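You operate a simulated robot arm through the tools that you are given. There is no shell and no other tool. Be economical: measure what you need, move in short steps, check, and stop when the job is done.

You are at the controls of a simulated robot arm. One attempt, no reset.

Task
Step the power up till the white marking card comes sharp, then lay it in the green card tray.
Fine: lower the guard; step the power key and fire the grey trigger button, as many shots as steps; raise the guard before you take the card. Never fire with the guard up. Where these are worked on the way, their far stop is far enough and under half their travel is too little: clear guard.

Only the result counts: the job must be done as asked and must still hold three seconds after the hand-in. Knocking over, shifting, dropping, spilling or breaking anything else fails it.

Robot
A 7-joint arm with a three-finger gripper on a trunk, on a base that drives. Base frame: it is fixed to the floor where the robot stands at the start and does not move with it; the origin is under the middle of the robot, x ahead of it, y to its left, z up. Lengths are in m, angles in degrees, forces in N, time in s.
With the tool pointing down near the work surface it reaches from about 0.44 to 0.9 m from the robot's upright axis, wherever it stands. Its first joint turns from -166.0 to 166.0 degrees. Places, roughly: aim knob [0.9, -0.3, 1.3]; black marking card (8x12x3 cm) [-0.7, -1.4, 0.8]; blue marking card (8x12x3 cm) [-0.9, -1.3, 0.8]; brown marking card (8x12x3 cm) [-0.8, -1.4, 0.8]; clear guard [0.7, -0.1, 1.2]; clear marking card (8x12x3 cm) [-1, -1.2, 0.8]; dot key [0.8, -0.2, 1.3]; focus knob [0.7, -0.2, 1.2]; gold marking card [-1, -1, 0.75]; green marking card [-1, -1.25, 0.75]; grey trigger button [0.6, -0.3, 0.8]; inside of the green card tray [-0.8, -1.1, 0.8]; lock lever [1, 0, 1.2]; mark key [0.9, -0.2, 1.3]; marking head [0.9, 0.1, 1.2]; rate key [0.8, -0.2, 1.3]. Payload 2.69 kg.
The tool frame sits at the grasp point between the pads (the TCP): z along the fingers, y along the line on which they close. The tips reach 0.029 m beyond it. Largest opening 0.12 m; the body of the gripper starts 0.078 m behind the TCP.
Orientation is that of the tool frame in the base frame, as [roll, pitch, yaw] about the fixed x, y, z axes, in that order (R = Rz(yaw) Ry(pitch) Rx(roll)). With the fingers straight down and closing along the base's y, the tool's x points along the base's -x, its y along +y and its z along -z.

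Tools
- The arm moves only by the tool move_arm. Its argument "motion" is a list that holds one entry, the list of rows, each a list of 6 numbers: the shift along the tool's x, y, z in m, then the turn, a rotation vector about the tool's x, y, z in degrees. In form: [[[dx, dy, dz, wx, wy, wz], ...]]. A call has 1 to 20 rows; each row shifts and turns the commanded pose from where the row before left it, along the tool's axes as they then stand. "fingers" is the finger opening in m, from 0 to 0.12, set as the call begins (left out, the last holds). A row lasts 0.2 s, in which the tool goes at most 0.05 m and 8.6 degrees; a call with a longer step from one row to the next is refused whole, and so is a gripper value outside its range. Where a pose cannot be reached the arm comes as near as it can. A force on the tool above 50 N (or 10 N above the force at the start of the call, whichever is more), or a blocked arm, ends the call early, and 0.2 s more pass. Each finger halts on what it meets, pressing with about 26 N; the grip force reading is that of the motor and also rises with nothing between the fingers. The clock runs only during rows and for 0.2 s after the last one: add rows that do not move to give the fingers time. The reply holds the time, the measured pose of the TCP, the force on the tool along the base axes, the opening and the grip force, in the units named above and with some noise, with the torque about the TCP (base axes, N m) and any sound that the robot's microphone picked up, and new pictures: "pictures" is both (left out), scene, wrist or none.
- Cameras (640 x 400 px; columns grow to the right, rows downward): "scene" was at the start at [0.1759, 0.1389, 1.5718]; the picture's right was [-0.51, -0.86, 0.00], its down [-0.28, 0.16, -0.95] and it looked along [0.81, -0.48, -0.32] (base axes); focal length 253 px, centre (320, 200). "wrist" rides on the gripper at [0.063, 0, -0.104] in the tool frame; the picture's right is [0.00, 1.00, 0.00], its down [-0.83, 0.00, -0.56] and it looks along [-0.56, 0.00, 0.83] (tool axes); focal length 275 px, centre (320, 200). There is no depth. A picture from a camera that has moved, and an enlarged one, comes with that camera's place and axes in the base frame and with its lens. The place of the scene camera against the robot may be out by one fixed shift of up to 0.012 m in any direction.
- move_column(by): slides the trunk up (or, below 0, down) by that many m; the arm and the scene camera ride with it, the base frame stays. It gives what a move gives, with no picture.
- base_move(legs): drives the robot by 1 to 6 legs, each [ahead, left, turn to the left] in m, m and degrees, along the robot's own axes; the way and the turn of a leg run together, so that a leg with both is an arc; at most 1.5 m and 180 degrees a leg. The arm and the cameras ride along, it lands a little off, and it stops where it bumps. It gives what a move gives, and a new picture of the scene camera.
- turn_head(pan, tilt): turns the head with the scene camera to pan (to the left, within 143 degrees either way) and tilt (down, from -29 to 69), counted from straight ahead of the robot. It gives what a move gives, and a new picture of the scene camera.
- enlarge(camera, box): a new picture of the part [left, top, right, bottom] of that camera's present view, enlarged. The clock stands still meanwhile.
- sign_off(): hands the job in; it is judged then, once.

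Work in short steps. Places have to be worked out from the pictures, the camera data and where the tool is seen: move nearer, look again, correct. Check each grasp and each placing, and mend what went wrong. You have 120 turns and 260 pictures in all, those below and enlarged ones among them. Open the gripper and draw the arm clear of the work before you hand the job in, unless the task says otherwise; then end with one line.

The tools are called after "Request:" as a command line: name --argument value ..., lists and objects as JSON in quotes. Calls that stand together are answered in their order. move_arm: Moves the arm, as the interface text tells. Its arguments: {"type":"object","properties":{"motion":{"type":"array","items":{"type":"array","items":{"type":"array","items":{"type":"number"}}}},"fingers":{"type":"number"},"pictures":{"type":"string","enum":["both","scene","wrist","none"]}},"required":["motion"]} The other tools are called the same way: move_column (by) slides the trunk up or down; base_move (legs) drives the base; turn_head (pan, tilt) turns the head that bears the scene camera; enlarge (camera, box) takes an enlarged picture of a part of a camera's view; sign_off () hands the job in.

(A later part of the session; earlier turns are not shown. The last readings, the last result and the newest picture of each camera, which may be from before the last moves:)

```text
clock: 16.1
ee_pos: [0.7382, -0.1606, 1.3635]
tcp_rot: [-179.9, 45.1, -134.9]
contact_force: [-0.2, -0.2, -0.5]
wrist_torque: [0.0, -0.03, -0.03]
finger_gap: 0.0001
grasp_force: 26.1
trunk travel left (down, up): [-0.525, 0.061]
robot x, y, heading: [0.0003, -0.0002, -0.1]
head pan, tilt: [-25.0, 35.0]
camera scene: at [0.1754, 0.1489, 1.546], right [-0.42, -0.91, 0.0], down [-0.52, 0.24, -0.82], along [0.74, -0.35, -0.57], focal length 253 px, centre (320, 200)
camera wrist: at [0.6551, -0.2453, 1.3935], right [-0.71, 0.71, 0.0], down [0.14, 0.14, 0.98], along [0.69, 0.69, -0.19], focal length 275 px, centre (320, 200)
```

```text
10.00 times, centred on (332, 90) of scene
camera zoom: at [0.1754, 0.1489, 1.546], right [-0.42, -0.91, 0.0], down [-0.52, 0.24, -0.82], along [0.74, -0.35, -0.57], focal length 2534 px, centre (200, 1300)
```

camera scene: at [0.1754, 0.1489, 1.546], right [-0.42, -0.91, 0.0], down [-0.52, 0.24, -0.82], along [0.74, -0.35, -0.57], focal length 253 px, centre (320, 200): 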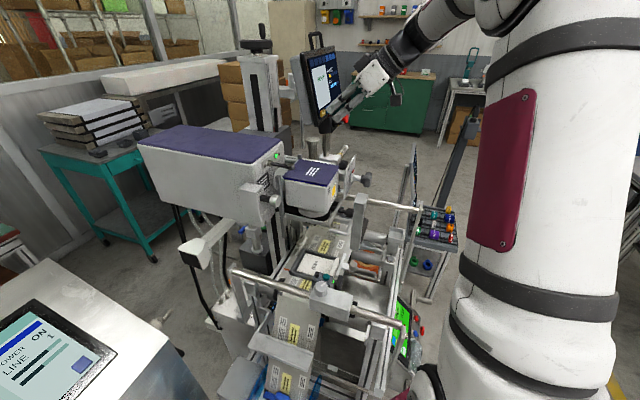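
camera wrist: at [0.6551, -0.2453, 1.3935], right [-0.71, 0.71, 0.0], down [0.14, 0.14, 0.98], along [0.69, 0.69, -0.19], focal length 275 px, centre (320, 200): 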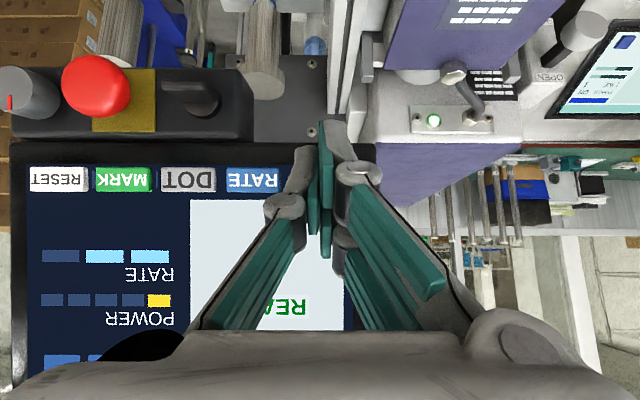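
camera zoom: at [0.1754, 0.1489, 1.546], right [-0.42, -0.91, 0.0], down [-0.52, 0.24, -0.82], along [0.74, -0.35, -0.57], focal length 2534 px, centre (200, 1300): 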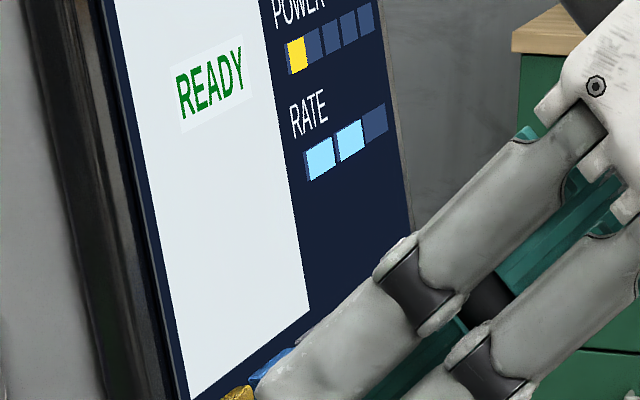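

Gap is a few mm now. Creep forward in ~3 mm steps.

Request:
move_arm --motion '[[[-0.003, -0.001, 0.001, 0, 0, 0], [-0.002, 0, 0.002, 0, 0, 0], [-0.002, 0, 0.002, 0, 0, 0]]]' --pictures "wrist"

Request:
enlarge --camera "scene" --box '[300, 60, 364, 130]'

```text
clock: 16.9
ee_pos: [0.7465, -0.1557, 1.3656]
tcp_rot: [-179.9, 45.1, -135.0]
contact_force: [0.5, -0.5, 0.5]
wrist_torque: [0.0, 0.02, 0.0]
finger_gap: 0.0
grasp_force: 25.4
trunk travel left (down, up): [-0.525, 0.061]
robot x, y, heading: [-0.0, 0.0016, 0.3]
head pan, tilt: [-25.0, 35.0]
camera wrist: at [0.6623, -0.2409, 1.3952], right [-0.71, 0.7, 0.0], down [0.14, 0.14, 0.98], along [0.69, 0.7, -0.19], focal length 275 px, centre (320, 200)
```

wrist: 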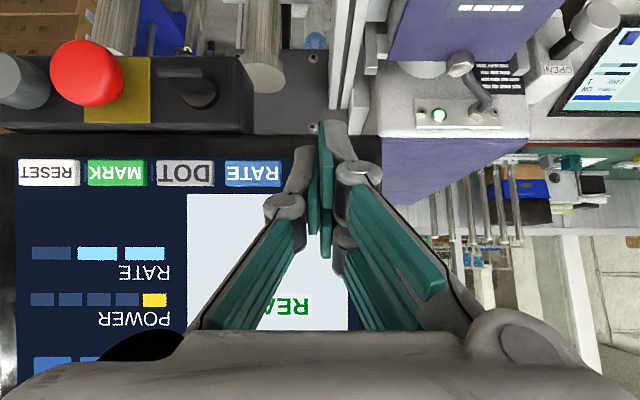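

```text
5.71 times, centred on (332, 95) of scene
camera zoom: at [0.1755, 0.1491, 1.5459], right [-0.42, -0.91, 0.0], down [-0.52, 0.24, -0.82], along [0.74, -0.35, -0.57], focal length 1448 px, centre (251, 800)
```

zoom: 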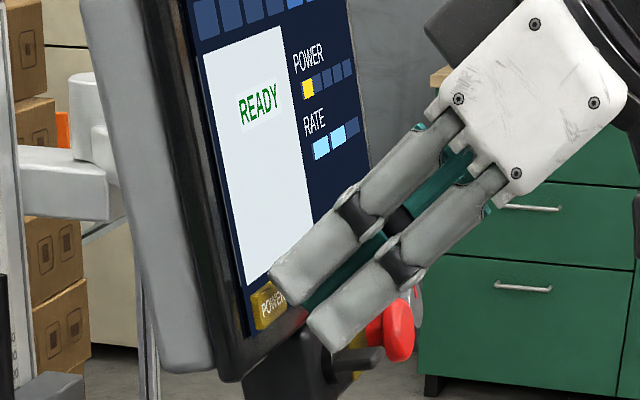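

No contact yet; continue creeping 1.2 cm.

Request:
move_arm --motion '[[[-0.002, 0, 0.002, 0, 0, 0], [-0.002, 0, 0.002, 0, 0, 0], [-0.002, 0, 0.002, 0, 0, 0], [-0.002, 0, 0.002, 0, 0, 0]]]' --pictures "none"

Request:
enlarge --camera "scene" --box '[300, 60, 364, 130]'

```text
clock: 17.9
ee_pos: [0.7521, -0.1512, 1.366]
tcp_rot: [-180.0, 44.9, -135.2]
contact_force: [-15.6, -7.0, 0.4]
wrist_torque: [-0.03, 0.07, 0.27]
finger_gap: 0.0
grasp_force: 26.4
trunk travel left (down, up): [-0.525, 0.061]
robot x, y, heading: [0.0, 0.0003, 0.1]
head pan, tilt: [-25.0, 35.0]
```

```text
5.71 times, centred on (332, 95) of scene
camera zoom: at [0.1743, 0.1486, 1.5462], right [-0.42, -0.91, 0.0], down [-0.52, 0.24, -0.82], along [0.74, -0.35, -0.57], focal length 1448 px, centre (251, 800)
```

zoom: 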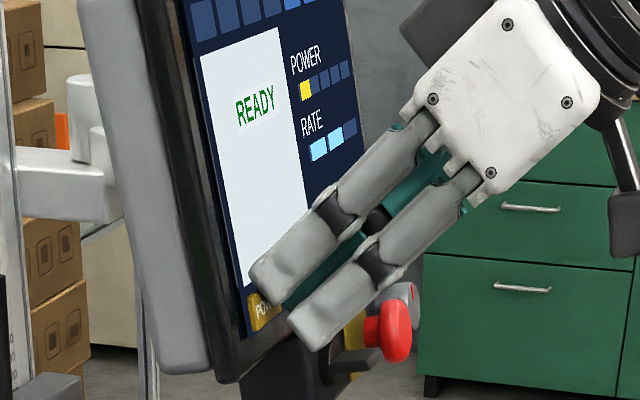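

Contact at 17 N but no step: the tip is on the glass just above the key. Back off 1 cm, lower 1.4 cm.

Request:
move_arm --motion '[[[0.007, 0, -0.007, 0, 0, 0], [0.0099, 0, 0.0099, 0, 0, 0]]]' --pictures "wrist"

Request:
enlarge --camera "scene" --box '[310, 80, 358, 110]'

Request:
enlarge --camera "wrist" --box '[220, 110, 380, 210]'

```text
clock: 18.5
ee_pos: [0.7469, -0.1564, 1.3519]
tcp_rot: [179.9, 45.0, -135.0]
contact_force: [-0.9, -0.8, 1.0]
wrist_torque: [0.01, -0.03, 0.0]
finger_gap: 0.0002
grasp_force: 25.6
trunk travel left (down, up): [-0.525, 0.061]
robot x, y, heading: [0.0007, -0.005, 0.1]
head pan, tilt: [-25.0, 35.0]
heard: click
camera wrist: at [0.6632, -0.2404, 1.381], right [-0.71, 0.7, 0.0], down [0.13, 0.14, 0.98], along [0.69, 0.7, -0.19], focal length 275 px, centre (320, 200)
```

wrist: 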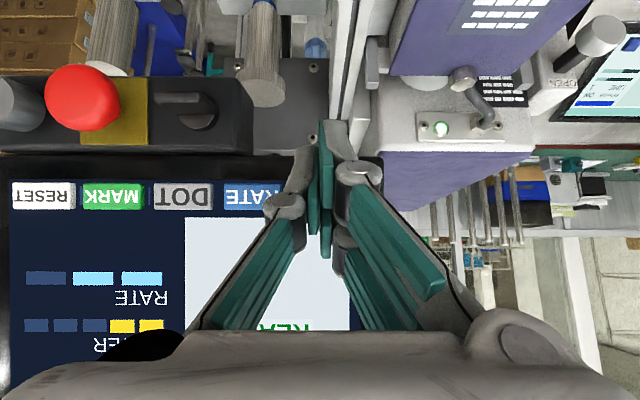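

```text
13.33 times, centred on (334, 95) of scene
camera zoom: at [0.1755, 0.1492, 1.5459], right [-0.42, -0.91, 0.0], down [-0.52, 0.24, -0.82], along [0.74, -0.35, -0.57], focal length 3378 px, centre (133, 1600)
```

zoom: 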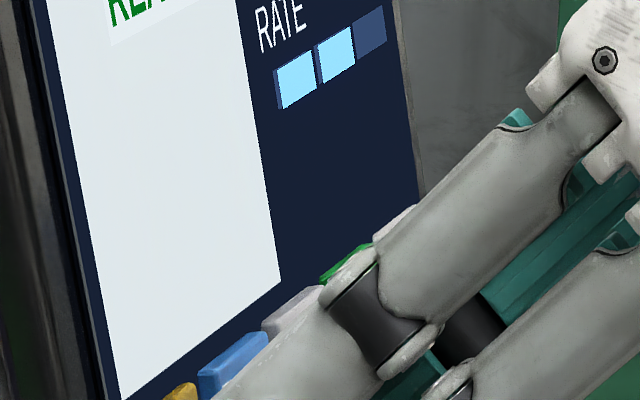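

```text
4.00 times, centred on (300, 160) of wrist
camera zoom: at [0.6632, -0.2404, 1.381], right [-0.71, 0.7, 0.0], down [0.13, 0.14, 0.98], along [0.69, 0.7, -0.19], focal length 1101 px, centre (400, 360)
```

zoom: 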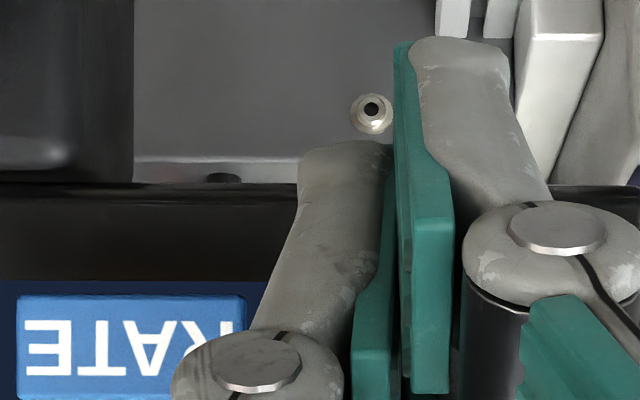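

A click was heard and POWER now shows two bars – the step registered. Now retreat radially and set the tool vertical to look down at the trigger.

Request:
move_arm --motion '[[[0.02, 0, -0.028, 0, 0, 0], [0.028, 0, -0.035, 0, 0, 0], [0.03, 0, -0.035, 0, 0, 0], [0.03, 0, -0.03, 0, 0, 0], [0.03, -0.01, -0.03, 0, 0, 0], [0.03, -0.01, -0.03, 0, 0, 0], [0.03, -0.01, -0.03, 0, 0, 0], [0, 0, 0, 0, 7.5, 0], [0, 0, 0, 0, 7.5, 0], [0, 0, 0, 0, 7.5, 0], [0, 0, 0, 0, 7.5, 0], [0, 0, 0, 0, 7.5, 0], [0, 0, 0, 0, 7.5, 0]]]'

Request:
enlarge --camera "wrist" --box '[240, 60, 480, 220]'

Request:
enlarge --camera "scene" --box '[290, 220, 450, 330]'

```text
clock: 21.3
ee_pos: [0.5608, -0.385, 1.3657]
tcp_rot: [-179.9, -0.1, -135.1]
contact_force: [-0.5, 0.0, 0.2]
wrist_torque: [0.04, -0.05, 0.01]
finger_gap: 0.0
grasp_force: 26.2
trunk travel left (down, up): [-0.525, 0.061]
robot x, y, heading: [0.0014, -0.0002, -0.0]
head pan, tilt: [-25.0, 35.0]
camera scene: at [0.1754, 0.1488, 1.546], right [-0.42, -0.91, 0.0], down [-0.52, 0.24, -0.82], along [0.74, -0.35, -0.57], focal length 253 px, centre (320, 200)
camera wrist: at [0.5156, -0.4302, 1.47], right [-0.71, 0.7, 0.0], down [0.59, 0.59, 0.55], along [0.39, 0.39, -0.83], focal length 275 px, centre (320, 200)
```

scene: 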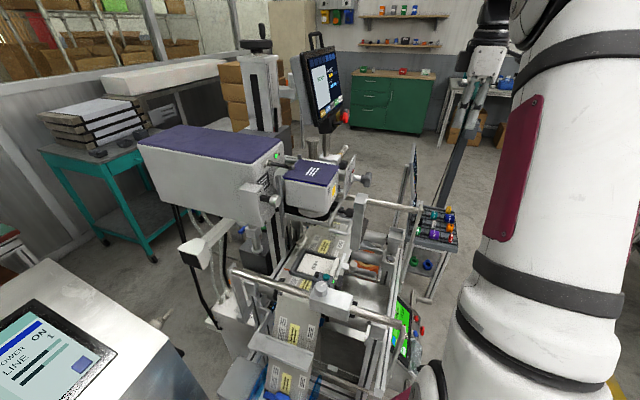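
wrist: 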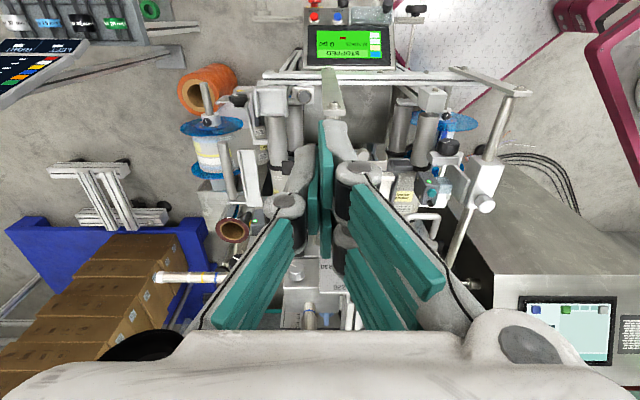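

```text
2.50 times, centred on (360, 140) of wrist
camera zoom: at [0.5156, -0.4302, 1.47], right [-0.71, 0.7, 0.0], down [0.59, 0.59, 0.55], along [0.39, 0.39, -0.83], focal length 688 px, centre (220, 350)
```

zoom: 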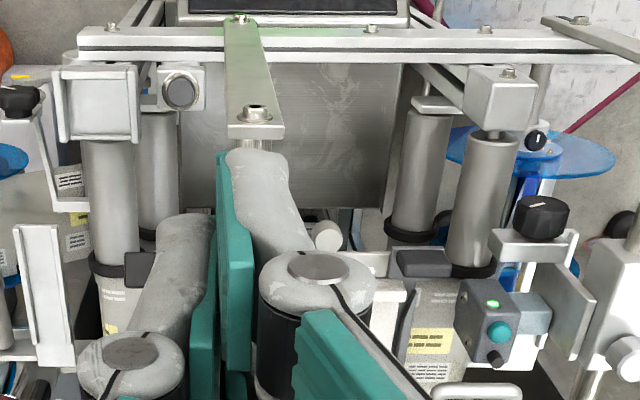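

```text
3.64 times, centred on (370, 275) of scene
camera zoom: at [0.1754, 0.1488, 1.546], right [-0.42, -0.91, 0.0], down [-0.52, 0.24, -0.82], along [0.74, -0.35, -0.57], focal length 921 px, centre (138, -73)
```

zoom: 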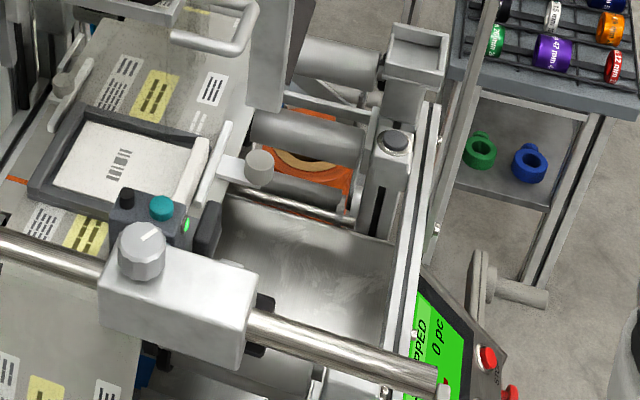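

Triangulating the trigger: about (0.642,-0.350,0.838), facing up; the chrome rod is ~5 cm beside it, so I'll lean the tool 25° away from the rod and come to a 20 cm standoff.

Request:
move_arm --motion '[[[0, 0, 0, -8.4, 0, 0], [0, 0, 0, -8.3, 0, 0], [0, 0, 0, -8.3, 0, 0], [-0.01025, -0.0301, 0.0295, 0, 0, 0], [-0.01025, -0.0301, 0.0295, 0, 0, 0], [-0.01025, -0.0301, 0.0295, 0, 0, 0], [-0.01025, -0.0301, 0.0295, 0, 0, 0], [-0.01025, -0.0301, 0.0295, 0, 0, 0], [-0.01025, -0.0301, 0.0295, 0, 0, 0]]]'

Request:
enlarge --camera "wrist" --box '[240, 60, 480, 220]'

```text
clock: 23.3
ee_pos: [0.683, -0.4208, 1.1392]
tcp_rot: [163.3, 0.0, -135.0]
contact_force: [-1.3, -0.2, -0.4]
wrist_torque: [-0.03, -0.02, 0.02]
finger_gap: 0.0001
grasp_force: 26.3
out of reach, approached as far as the arm can: row 3, 9
trunk travel left (down, up): [-0.525, 0.061]
robot x, y, heading: [-0.0016, 0.002, 0.1]
head pan, tilt: [-25.0, 35.0]
camera scene: at [0.1757, 0.1492, 1.5459], right [-0.42, -0.91, 0.0], down [-0.52, 0.24, -0.82], along [0.74, -0.35, -0.57], focal length 253 px, centre (320, 200)
camera wrist: at [0.6592, -0.4881, 1.2394], right [-0.68, 0.67, 0.29], down [0.7, 0.48, 0.53], along [0.22, 0.56, -0.8], focal length 275 px, centre (320, 200)
```

scene: 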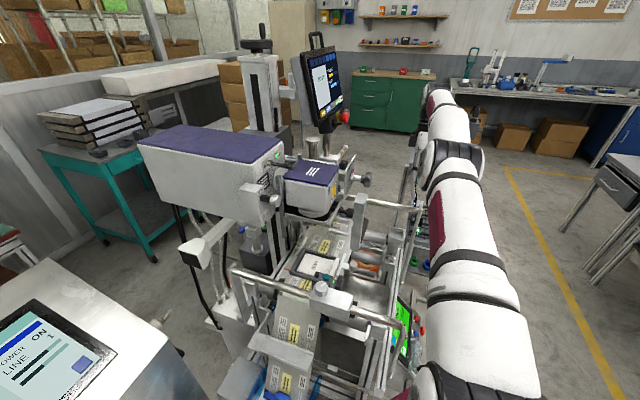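
wrist: 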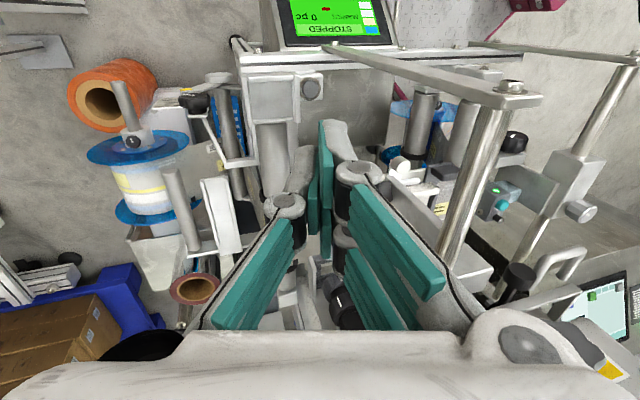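

```text
2.50 times, centred on (360, 140) of wrist
camera zoom: at [0.6592, -0.4881, 1.2394], right [-0.68, 0.67, 0.29], down [0.7, 0.48, 0.53], along [0.22, 0.56, -0.8], focal length 688 px, centre (220, 350)
```

zoom: 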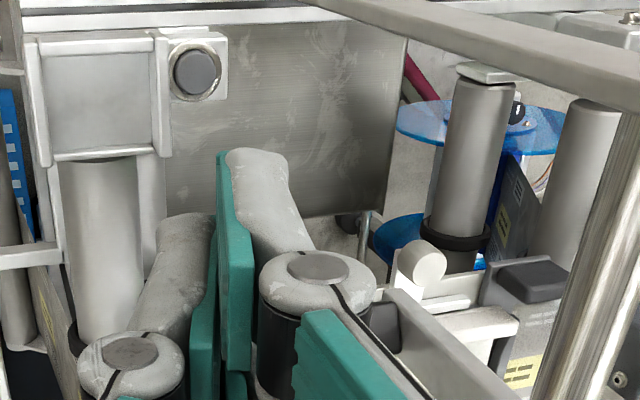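

Tilt got to 17°, enough. Trigger ray agrees with (0.644,-0.353,0.838). Advance to ~8 cm before contact.

Request:
move_arm --motion '[[[-0.0041, 0, 0.0403, 0, 0, 0], [-0.0041, 0, 0.0403, 0, 0, 0], [-0.0041, 0, 0.0403, 0, 0, 0], [-0.0041, 0, 0.0403, 0, 0, 0], [-0.0041, 0, 0.0403, 0, 0, 0]]]'

Request:
enlarge --camera "wrist" --box '[220, 60, 420, 220]'

Request:
enlarge --camera "scene" --box '[330, 180, 460, 280]'

```text
clock: 24.5
ee_pos: [0.6561, -0.3665, 0.9485]
tcp_rot: [163.3, -0.1, -135.1]
contact_force: [0.1, 0.2, -0.1]
wrist_torque: [-0.01, -0.02, -0.02]
finger_gap: 0.0
grasp_force: 25.7
trunk travel left (down, up): [-0.525, 0.061]
robot x, y, heading: [-0.0021, -0.0013, 0.1]
head pan, tilt: [-25.0, 35.0]
camera scene: at [0.1754, 0.1492, 1.5459], right [-0.42, -0.91, 0.0], down [-0.52, 0.24, -0.82], along [0.74, -0.35, -0.57], focal length 253 px, centre (320, 200)
camera wrist: at [0.6325, -0.4314, 1.0497], right [-0.68, 0.67, 0.29], down [0.7, 0.48, 0.53], along [0.22, 0.56, -0.8], focal length 275 px, centre (320, 200)
```

scene: 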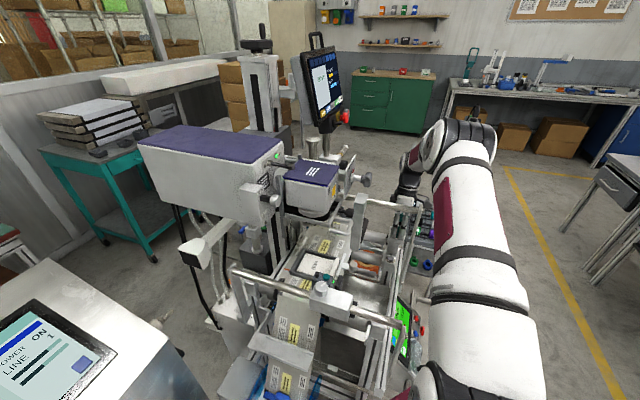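
wrist: 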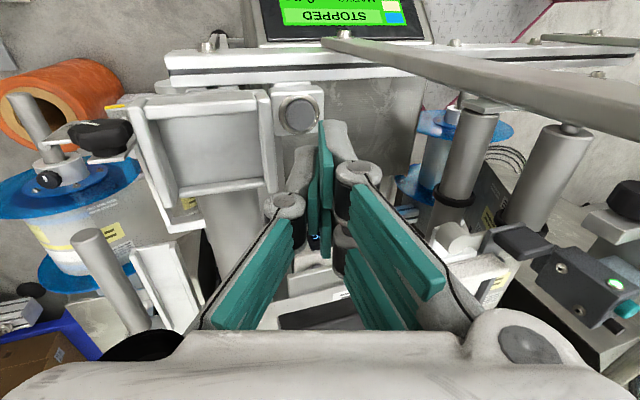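

```text
2.50 times, centred on (320, 140) of wrist
camera zoom: at [0.6325, -0.4314, 1.0497], right [-0.68, 0.67, 0.29], down [0.7, 0.48, 0.53], along [0.22, 0.56, -0.8], focal length 688 px, centre (320, 350)
```

zoom: 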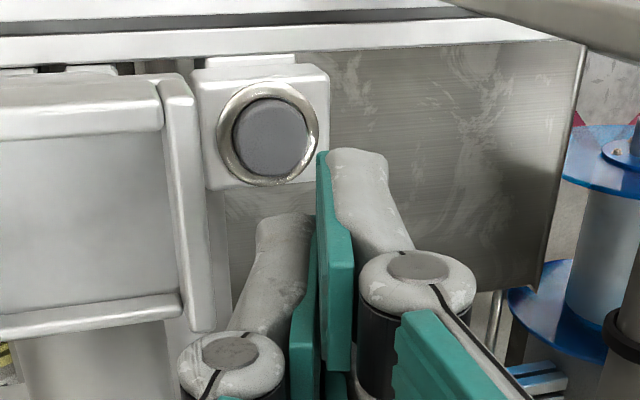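

```text
4.00 times, centred on (395, 230) of scene
camera zoom: at [0.1754, 0.1492, 1.5459], right [-0.42, -0.91, 0.0], down [-0.52, 0.24, -0.82], along [0.74, -0.35, -0.57], focal length 1013 px, centre (20, 80)
```

zoom: 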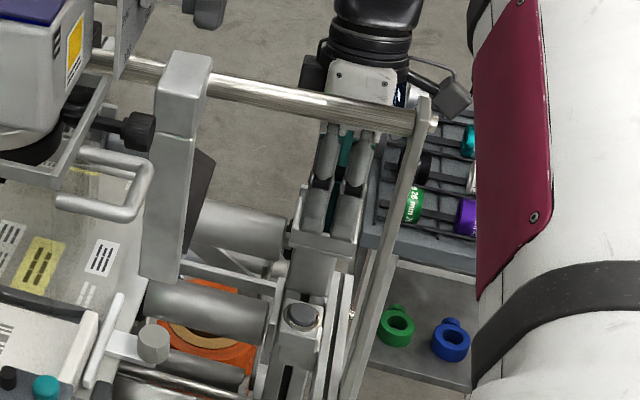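

Trigger confirmed at (0.643,-0.353,0.838). Advance 7 cm, then creep onto it.

Request:
move_arm --motion '[[[0, 0.002, 0.025, 0, 0, 0], [0, 0.001, 0.025, 0, 0, 0], [0, 0, 0.02, 0, 0, 0]]]'

Request:
enlarge --camera "wrist" --box '[240, 80, 400, 200]'

Request:
enlarge --camera "scene" --box '[360, 200, 440, 270]'

```text
clock: 25.3
ee_pos: [0.6382, -0.3499, 0.8835]
tcp_rot: [163.3, -0.1, -135.0]
contact_force: [-0.4, -0.3, 0.2]
wrist_torque: [0.01, 0.01, -0.03]
finger_gap: 0.0002
grasp_force: 26.0
trunk travel left (down, up): [-0.525, 0.061]
robot x, y, heading: [-0.001, 0.0032, -0.0]
head pan, tilt: [-25.0, 35.0]
camera scene: at [0.1755, 0.1492, 1.5459], right [-0.42, -0.91, 0.0], down [-0.52, 0.24, -0.82], along [0.74, -0.35, -0.57], focal length 253 px, centre (320, 200)
camera wrist: at [0.6159, -0.4164, 0.9838], right [-0.68, 0.67, 0.29], down [0.7, 0.48, 0.53], along [0.22, 0.56, -0.8], focal length 275 px, centre (320, 200)
```

scene: 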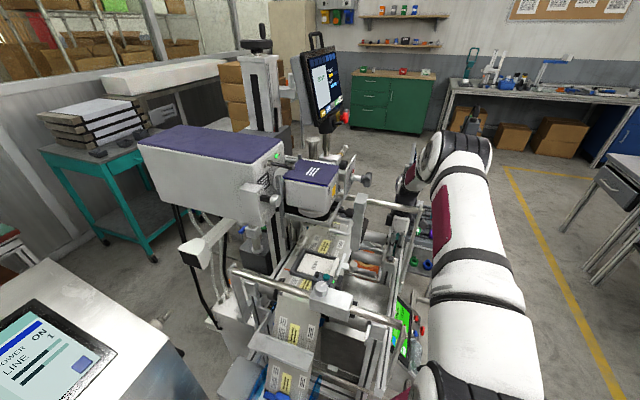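
wrist: 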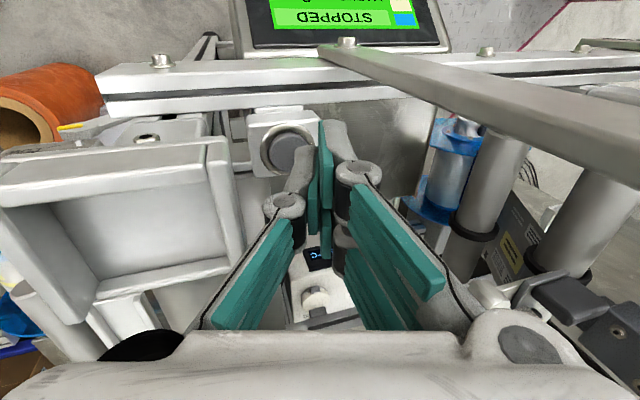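

```text
3.33 times, centred on (320, 140) of wrist
camera zoom: at [0.6159, -0.4164, 0.9838], right [-0.68, 0.67, 0.29], down [0.7, 0.48, 0.53], along [0.22, 0.56, -0.8], focal length 918 px, centre (320, 400)
```

zoom: 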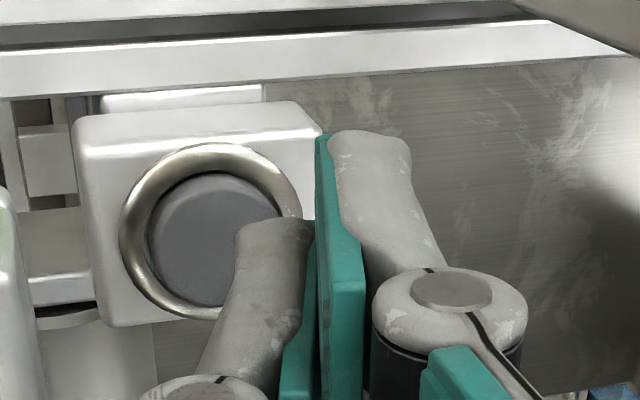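

```text
5.71 times, centred on (400, 235) of scene
camera zoom: at [0.1755, 0.1492, 1.5459], right [-0.42, -0.91, 0.0], down [-0.52, 0.24, -0.82], along [0.74, -0.35, -0.57], focal length 1448 px, centre (-137, 0)
```

zoom: 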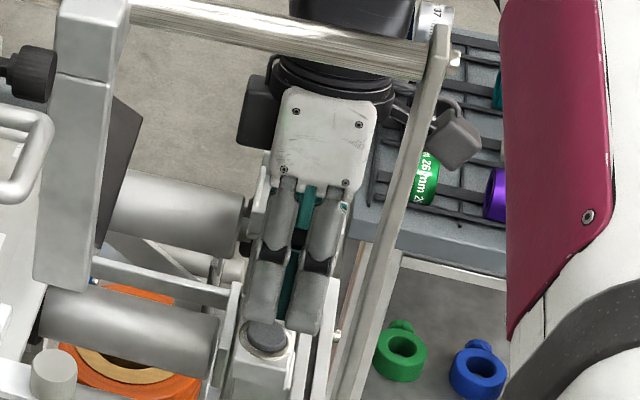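

Tip slightly to one side of the button; shift 5 mm back and creep down.

Request:
move_arm --motion '[[[0, -0.005, 0.006, 0, 0, 0], [0, 0, 0.004, 0, 0, 0], [0, 0, 0.003, 0, 0, 0], [0, 0, 0.003, 0, 0, 0]]]' --pictures "wrist"

```text
clock: 26.3
ee_pos: [0.6384, -0.3495, 0.868]
tcp_rot: [163.3, 0.1, -135.0]
contact_force: [-8.1, 7.1, 23.7]
wrist_torque: [-0.87, -0.88, -0.03]
finger_gap: 0.0
grasp_force: 26.0
trunk travel left (down, up): [-0.525, 0.061]
robot x, y, heading: [0.0001, 0.0011, -0.0]
head pan, tilt: [-25.0, 35.0]
camera wrist: at [0.6153, -0.416, 0.9692], right [-0.68, 0.67, 0.29], down [0.7, 0.48, 0.53], along [0.22, 0.56, -0.8], focal length 275 px, centre (320, 200)
```

wrist: 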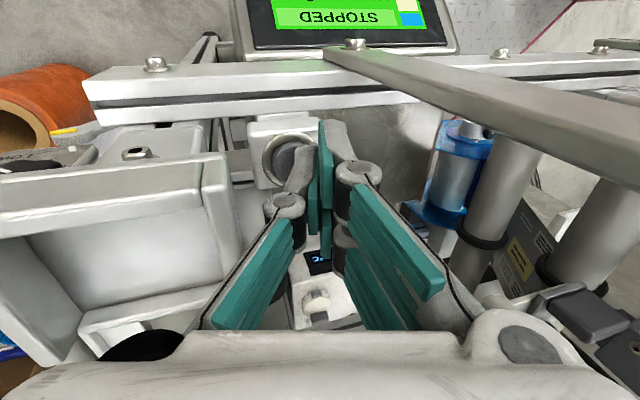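

24 N reached at the button height, no click yet. Push 3 mm more.

Request:
move_arm --motion '[[[0, 0, 0.002, 0, 0, 0], [0, 0, 0.002, 0, 0, 0]]]' --pictures "none"

Request:
enlarge --camera "wrist" --box '[240, 80, 400, 200]'

Request:
enlarge --camera "scene" --box '[290, 30, 370, 130]'

```text
clock: 27.1
ee_pos: [0.637, -0.3469, 0.8668]
tcp_rot: [163.1, -0.1, -134.9]
contact_force: [-16.6, 12.0, 22.5]
wrist_torque: [-1.02, -1.2, -0.14]
finger_gap: 0.0
grasp_force: 26.0
trunk travel left (down, up): [-0.525, 0.061]
robot x, y, heading: [-0.0025, 0.0004, -0.3]
head pan, tilt: [-25.0, 35.0]
stopped in row 2: the force on the tool passed its limit at 50 N (the readings are from after the stop); the commanded pose is now the measured one
```

```text
3.33 times, centred on (320, 140) of wrist
camera zoom: at [0.6142, -0.4145, 0.9661], right [-0.68, 0.67, 0.29], down [0.7, 0.48, 0.53], along [0.22, 0.56, -0.79], focal length 918 px, centre (320, 400)
```

zoom: 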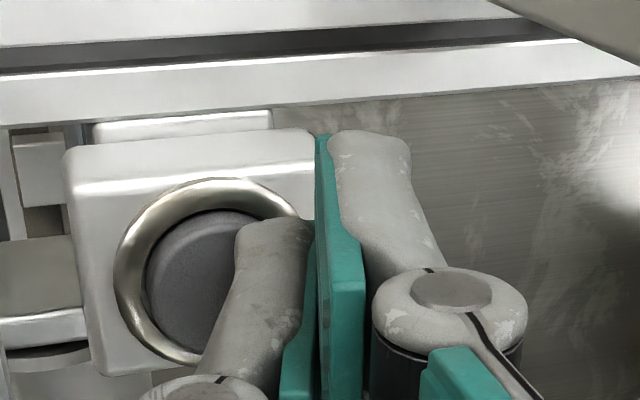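

```text
4.00 times, centred on (330, 80) of scene
camera zoom: at [0.1739, 0.1503, 1.5459], right [-0.42, -0.91, 0.0], down [-0.52, 0.24, -0.82], along [0.74, -0.35, -0.57], focal length 1013 px, centre (280, 680)
```

zoom: 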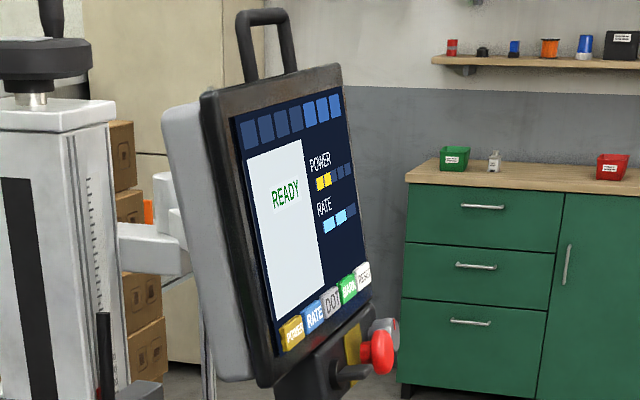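

The tip landed on the bezel ring. Lift, shift 1.5 cm sideways toward the button centre, and check.

Request:
move_arm --motion '[[[0, 0, -0.012, 0, 0, 0], [0, -0.0144, -0.0043, 0, 0, 0]]]' --pictures "none"

Request:
enlarge --camera "wrist" --box '[240, 80, 400, 200]'

Request:
enlarge --camera "scene" --box '[360, 200, 440, 270]'

```text
clock: 27.7
ee_pos: [0.6431, -0.3515, 0.8747]
tcp_rot: [161.9, 0.0, -134.9]
contact_force: [-16.5, 12.0, 21.0]
wrist_torque: [-0.8, -0.91, -0.08]
finger_gap: 0.0
grasp_force: 26.2
trunk travel left (down, up): [-0.525, 0.061]
robot x, y, heading: [-0.0017, -0.0023, -0.1]
head pan, tilt: [-25.0, 35.0]
stopped in row 2: the force on the tool passed its limit at 65 N (the readings are from after the stop); the commanded pose is now the measured one
```

```text
3.33 times, centred on (320, 140) of wrist
camera zoom: at [0.6205, -0.4193, 0.9753], right [-0.68, 0.67, 0.31], down [0.71, 0.47, 0.53], along [0.21, 0.58, -0.79], focal length 918 px, centre (320, 400)
```

zoom: 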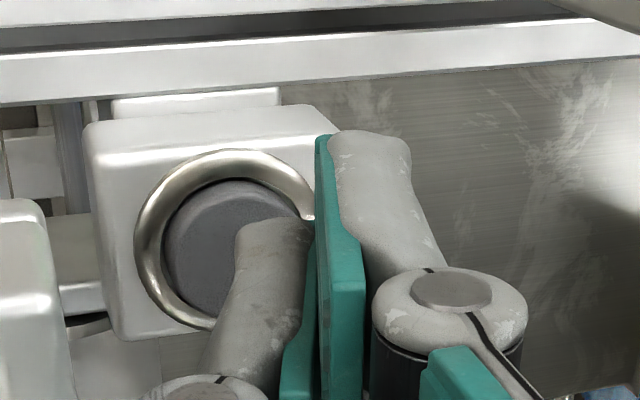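

```text
5.71 times, centred on (400, 235) of scene
camera zoom: at [0.1736, 0.1506, 1.5461], right [-0.42, -0.91, 0.0], down [-0.52, 0.24, -0.82], along [0.74, -0.35, -0.57], focal length 1448 px, centre (-137, 0)
```

zoom: 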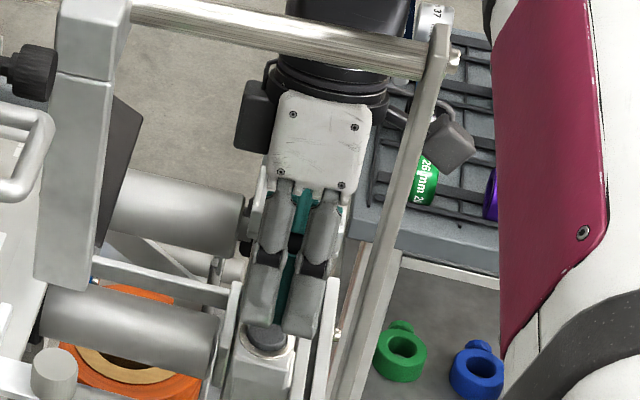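

The lateral force shows the leaning fingers were touching the box rim beside the button (rim ≈ z 0.913, 3 cm away). Ease off and back out.

Request:
move_arm --motion '[[[0, 0.004, -0.008, 0, 0, 0], [0, 0.006, -0.012, 0, 0, 0], [0, 0, -0.03, 0, 0, 0], [0, 0, -0.04, 0, 0, 0], [0, 0, -0.04, 0, 0, 0]]]'

Request:
enlarge --camera "wrist" --box '[200, 40, 440, 220]'

Request:
enlarge --camera "scene" --box '[290, 30, 370, 130]'

```text
clock: 28.9
ee_pos: [0.6676, -0.3764, 1.0019]
tcp_rot: [162.0, 0.0, -134.8]
contact_force: [0.2, -0.1, 0.1]
wrist_torque: [0.01, 0.0, -0.03]
finger_gap: 0.0
grasp_force: 25.6
trunk travel left (down, up): [-0.525, 0.061]
robot x, y, heading: [-0.0002, 0.0018, -0.2]
head pan, tilt: [-25.0, 35.0]
camera scene: at [0.1753, 0.1494, 1.5459], right [-0.42, -0.91, 0.0], down [-0.52, 0.24, -0.82], along [0.74, -0.35, -0.57], focal length 253 px, centre (320, 200)
camera wrist: at [0.6459, -0.443, 1.1016], right [-0.68, 0.67, 0.31], down [0.71, 0.47, 0.53], along [0.21, 0.58, -0.79], focal length 275 px, centre (320, 200)
```

scene: 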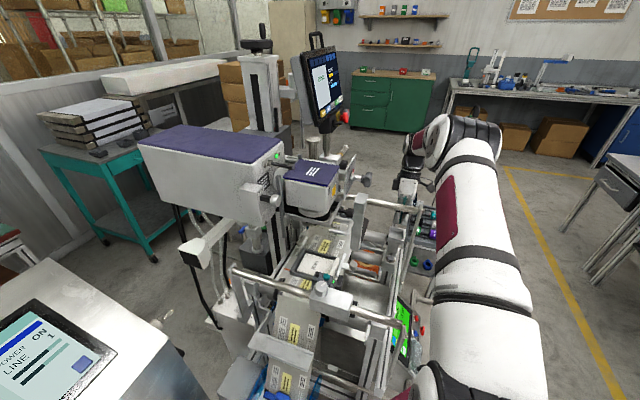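
wrist: 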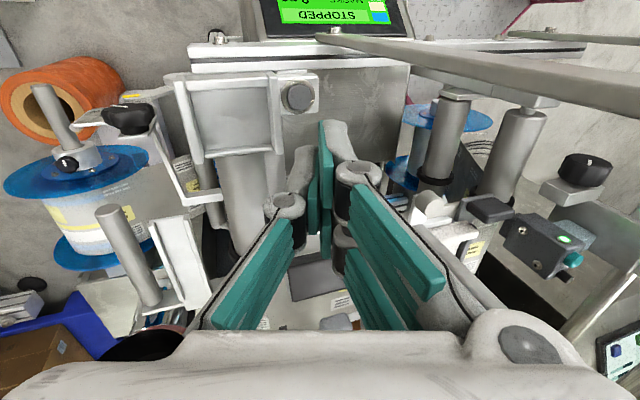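

```text
2.22 times, centred on (320, 130) of wrist
camera zoom: at [0.6459, -0.443, 1.1016], right [-0.68, 0.67, 0.31], down [0.71, 0.47, 0.53], along [0.21, 0.58, -0.79], focal length 612 px, centre (320, 356)
```

zoom: 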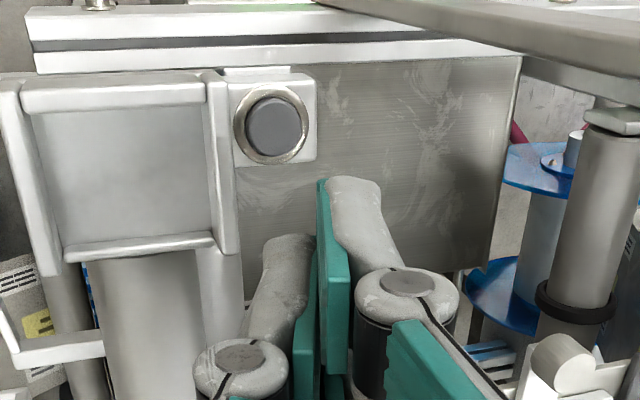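

```text
4.00 times, centred on (330, 80) of scene
camera zoom: at [0.1753, 0.1494, 1.5459], right [-0.42, -0.91, 0.0], down [-0.52, 0.24, -0.82], along [0.74, -0.35, -0.57], focal length 1013 px, centre (280, 680)
```

zoom: 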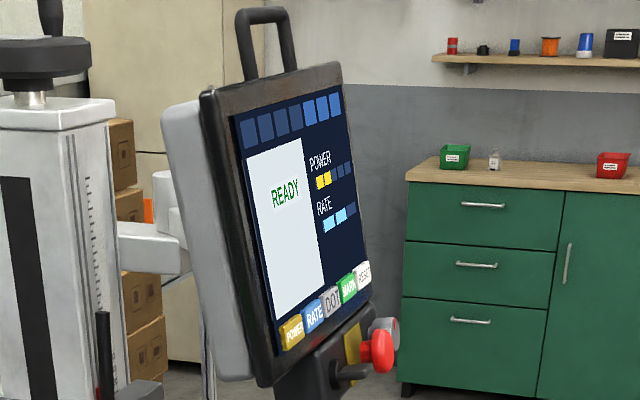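

Nothing moved. Reduce the lean to 7° (threads between rod and box rim) and position 10 cm above the button.

Request:
move_arm --motion '[[[0, 0, 0, 5.5, 0, 0], [0, 0, 0, 5.5, 0, 0], [0, 0.0162, 0, 0, 0, 0], [0, 0, 0.036, 0, 0, 0]]]'

Request:
enlarge --camera "wrist" --box '[200, 40, 440, 220]'

Request:
enlarge --camera "scene" --box '[340, 180, 450, 280]'

```text
clock: 29.9
ee_pos: [0.6533, -0.3583, 0.9688]
tcp_rot: [173.1, -0.1, -135.0]
contact_force: [0.2, -1.0, -0.1]
wrist_torque: [-0.04, 0.03, 0.0]
finger_gap: 0.0001
grasp_force: 26.3
trunk travel left (down, up): [-0.525, 0.061]
robot x, y, heading: [-0.0018, -0.0061, -0.0]
head pan, tilt: [-25.0, 35.0]
camera scene: at [0.175, 0.1495, 1.5459], right [-0.42, -0.91, 0.0], down [-0.52, 0.24, -0.82], along [0.74, -0.35, -0.57], focal length 253 px, centre (320, 200)
camera wrist: at [0.6158, -0.4128, 1.0727], right [-0.71, 0.7, 0.12], down [0.63, 0.54, 0.55], along [0.32, 0.47, -0.82], focal length 275 px, centre (320, 200)
```

scene: 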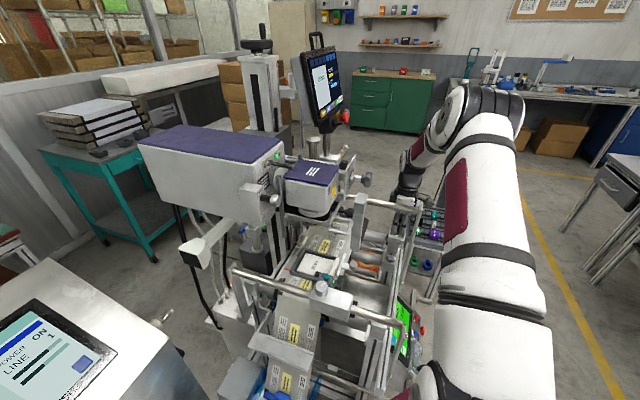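
wrist: 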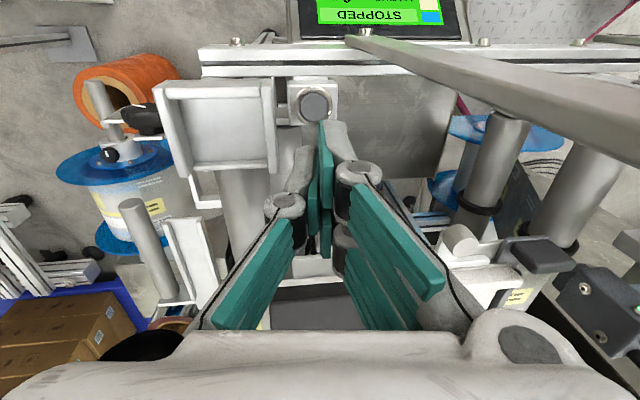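

```text
2.22 times, centred on (320, 130) of wrist
camera zoom: at [0.6158, -0.4128, 1.0727], right [-0.71, 0.7, 0.12], down [0.63, 0.54, 0.55], along [0.32, 0.47, -0.82], focal length 612 px, centre (320, 356)
```

zoom: 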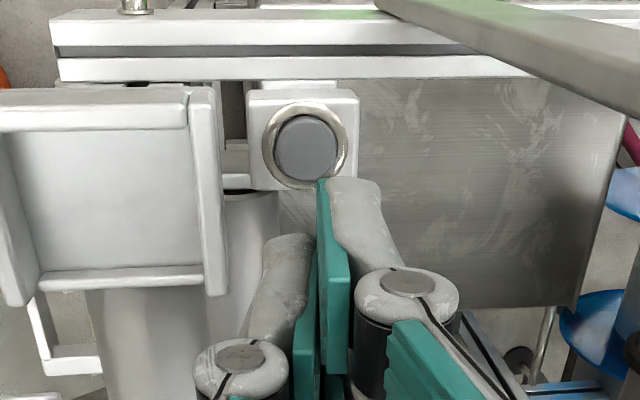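

```text
4.00 times, centred on (395, 230) of scene
camera zoom: at [0.175, 0.1495, 1.5459], right [-0.42, -0.91, 0.0], down [-0.52, 0.24, -0.82], along [0.74, -0.35, -0.57], focal length 1013 px, centre (20, 80)
```

zoom: 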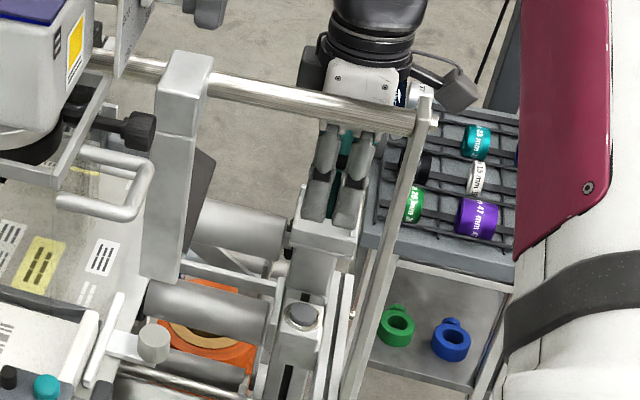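

Aligned well over the button. Descend ~8.5 cm along the tool axis.

Request:
move_arm --motion '[[[0.002, -0.0015, 0.03, 0, 0, 0], [0, 0, 0.03, 0, 0, 0], [0, 0, 0.025, 0, 0, 0]]]' --pictures "wrist"

Request:
enlarge --camera "wrist" --box '[240, 80, 400, 200]'

Request:
enlarge --camera "scene" --box '[360, 200, 440, 270]'

```text
clock: 30.7
ee_pos: [0.6447, -0.3534, 0.8824]
tcp_rot: [173.1, 0.0, -134.8]
contact_force: [-0.3, -0.1, 0.6]
wrist_torque: [-0.02, 0.0, 0.0]
finger_gap: 0.0
grasp_force: 25.7
trunk travel left (down, up): [-0.525, 0.061]
robot x, y, heading: [-0.0011, 0.0008, -0.0]
head pan, tilt: [-25.0, 35.0]
camera wrist: at [0.6079, -0.4077, 0.9871], right [-0.71, 0.7, 0.12], down [0.63, 0.54, 0.55], along [0.32, 0.47, -0.82], focal length 275 px, centre (320, 200)
```

wrist: 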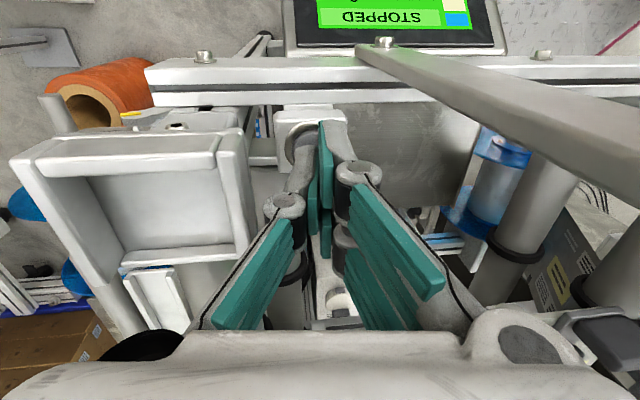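

```text
3.33 times, centred on (320, 140) of wrist
camera zoom: at [0.6079, -0.4077, 0.9871], right [-0.71, 0.7, 0.12], down [0.63, 0.54, 0.55], along [0.32, 0.47, -0.82], focal length 918 px, centre (320, 400)
```

zoom: 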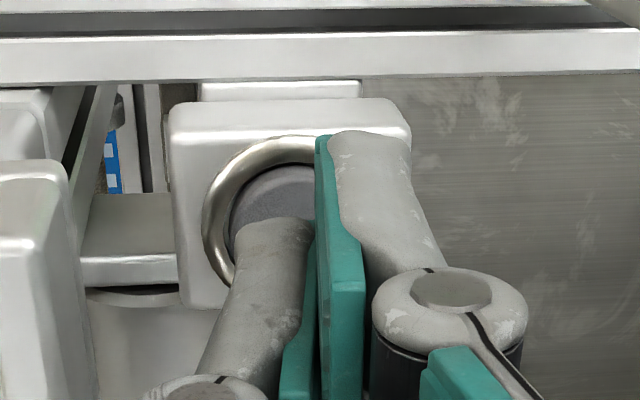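

```text
5.71 times, centred on (400, 235) of scene
camera zoom: at [0.1751, 0.1496, 1.5459], right [-0.42, -0.91, 0.0], down [-0.52, 0.24, -0.82], along [0.74, -0.35, -0.57], focal length 1448 px, centre (-137, 0)
```

zoom: 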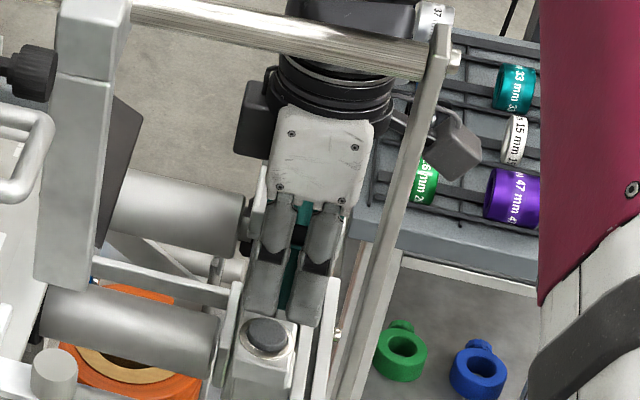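

Tip ~15 mm above the button and centred. Creep down until it presses.

Request:
move_arm --motion '[[[0, 0, 0.008, 0, 0, 0], [0, 0, 0.004, 0, 0, 0], [0, 0, 0.003, 0, 0, 0], [0, 0, 0.003, 0, 0, 0]]]' --pictures "none"

Request:
enlarge --camera "scene" --box '[360, 200, 440, 270]'

```text
clock: 31.7
ee_pos: [0.6425, -0.352, 0.8651]
tcp_rot: [173.1, 0.1, -134.9]
contact_force: [-0.3, 0.1, -0.6]
wrist_torque: [-0.01, 0.0, -0.01]
finger_gap: 0.0
grasp_force: 26.1
trunk travel left (down, up): [-0.525, 0.061]
robot x, y, heading: [-0.0031, 0.0011, 0.1]
head pan, tilt: [-25.0, 35.0]
```

```text
5.71 times, centred on (400, 235) of scene
camera zoom: at [0.1752, 0.1495, 1.5459], right [-0.42, -0.91, 0.0], down [-0.52, 0.24, -0.82], along [0.74, -0.35, -0.57], focal length 1448 px, centre (-137, 0)
```

zoom: 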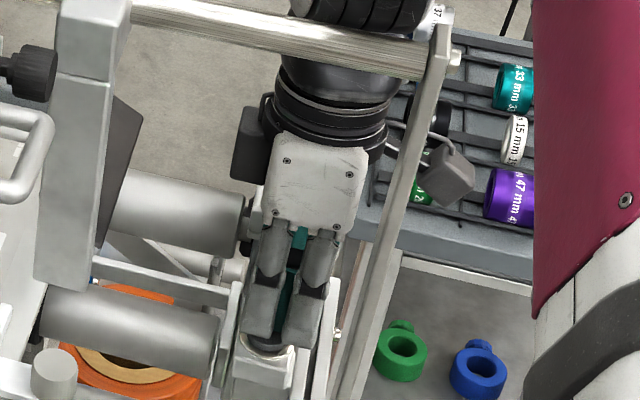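

No contact yet; continue creeping.

Request:
move_arm --motion '[[[0, 0, 0.003, 0, 0, 0], [0, 0, 0.003, 0, 0, 0], [0, 0, 0.003, 0, 0, 0]]]' --pictures "none"

Request:
enlarge --camera "wrist" --box '[240, 80, 400, 200]'

```text
clock: 32.5
ee_pos: [0.641, -0.3518, 0.8579]
tcp_rot: [173.1, -0.1, -134.9]
contact_force: [-6.0, 5.5, 15.9]
wrist_torque: [-0.6, -0.63, 0.02]
finger_gap: 0.0
grasp_force: 26.2
trunk travel left (down, up): [-0.525, 0.061]
robot x, y, heading: [-0.0026, -0.0019, 0.2]
head pan, tilt: [-25.0, 35.0]
heard: click
```

```text
3.33 times, centred on (320, 140) of wrist
camera zoom: at [0.6054, -0.4067, 0.9613], right [-0.71, 0.7, 0.12], down [0.63, 0.54, 0.55], along [0.32, 0.47, -0.82], focal length 918 px, centre (320, 400)
```

zoom: 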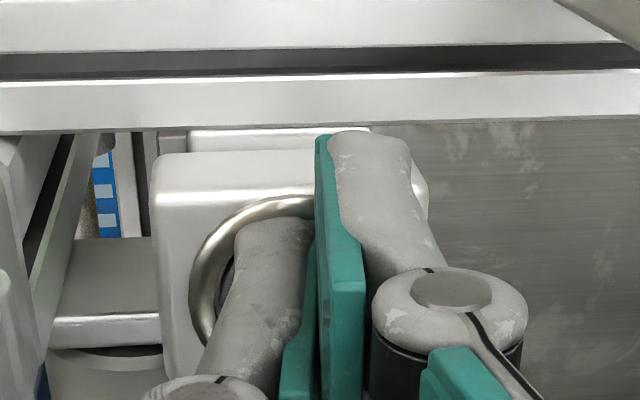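

Click heard: one shot fired. Retreat 12 cm along the tool axis and check screen and card.

Request:
move_arm --motion '[[[0, 0, -0.01, 0, 0, 0], [0, 0, -0.03, 0, 0, 0], [0, 0, -0.04, 0, 0, 0], [0, 0, -0.04, 0, 0, 0]]]' --pictures "none"

Request:
enlarge --camera "scene" --box '[290, 30, 370, 130]'

Request:
enlarge --camera "scene" --box '[284, 240, 364, 290]'

```text
clock: 33.5
ee_pos: [0.6521, -0.3621, 0.9748]
tcp_rot: [173.1, 0.0, -134.9]
contact_force: [-0.5, -0.1, -0.1]
wrist_torque: [0.0, 0.03, -0.02]
finger_gap: 0.0
grasp_force: 26.1
trunk travel left (down, up): [-0.525, 0.061]
robot x, y, heading: [0.0012, 0.0023, 0.1]
head pan, tilt: [-25.0, 35.0]
```

```text
4.00 times, centred on (330, 80) of scene
camera zoom: at [0.1754, 0.1493, 1.5459], right [-0.42, -0.91, 0.0], down [-0.52, 0.24, -0.82], along [0.74, -0.35, -0.57], focal length 1013 px, centre (280, 680)
```

zoom: 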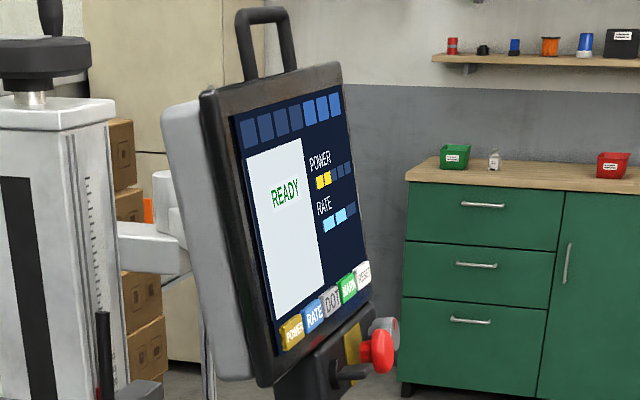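

```text
8.00 times, centred on (324, 265) of scene
camera zoom: at [0.1754, 0.1493, 1.5459], right [-0.42, -0.91, 0.0], down [-0.52, 0.24, -0.82], along [0.74, -0.35, -0.57], focal length 2027 px, centre (288, -320)
```

zoom: 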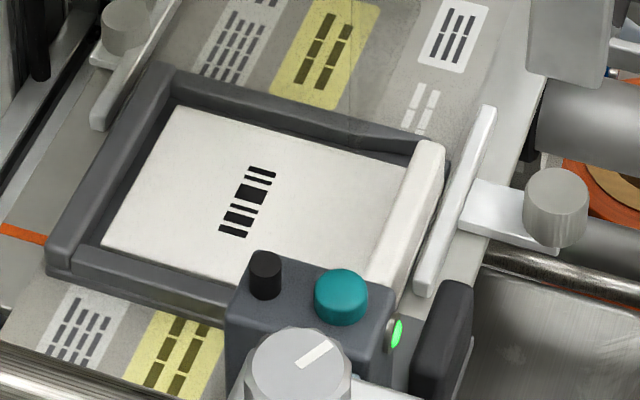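

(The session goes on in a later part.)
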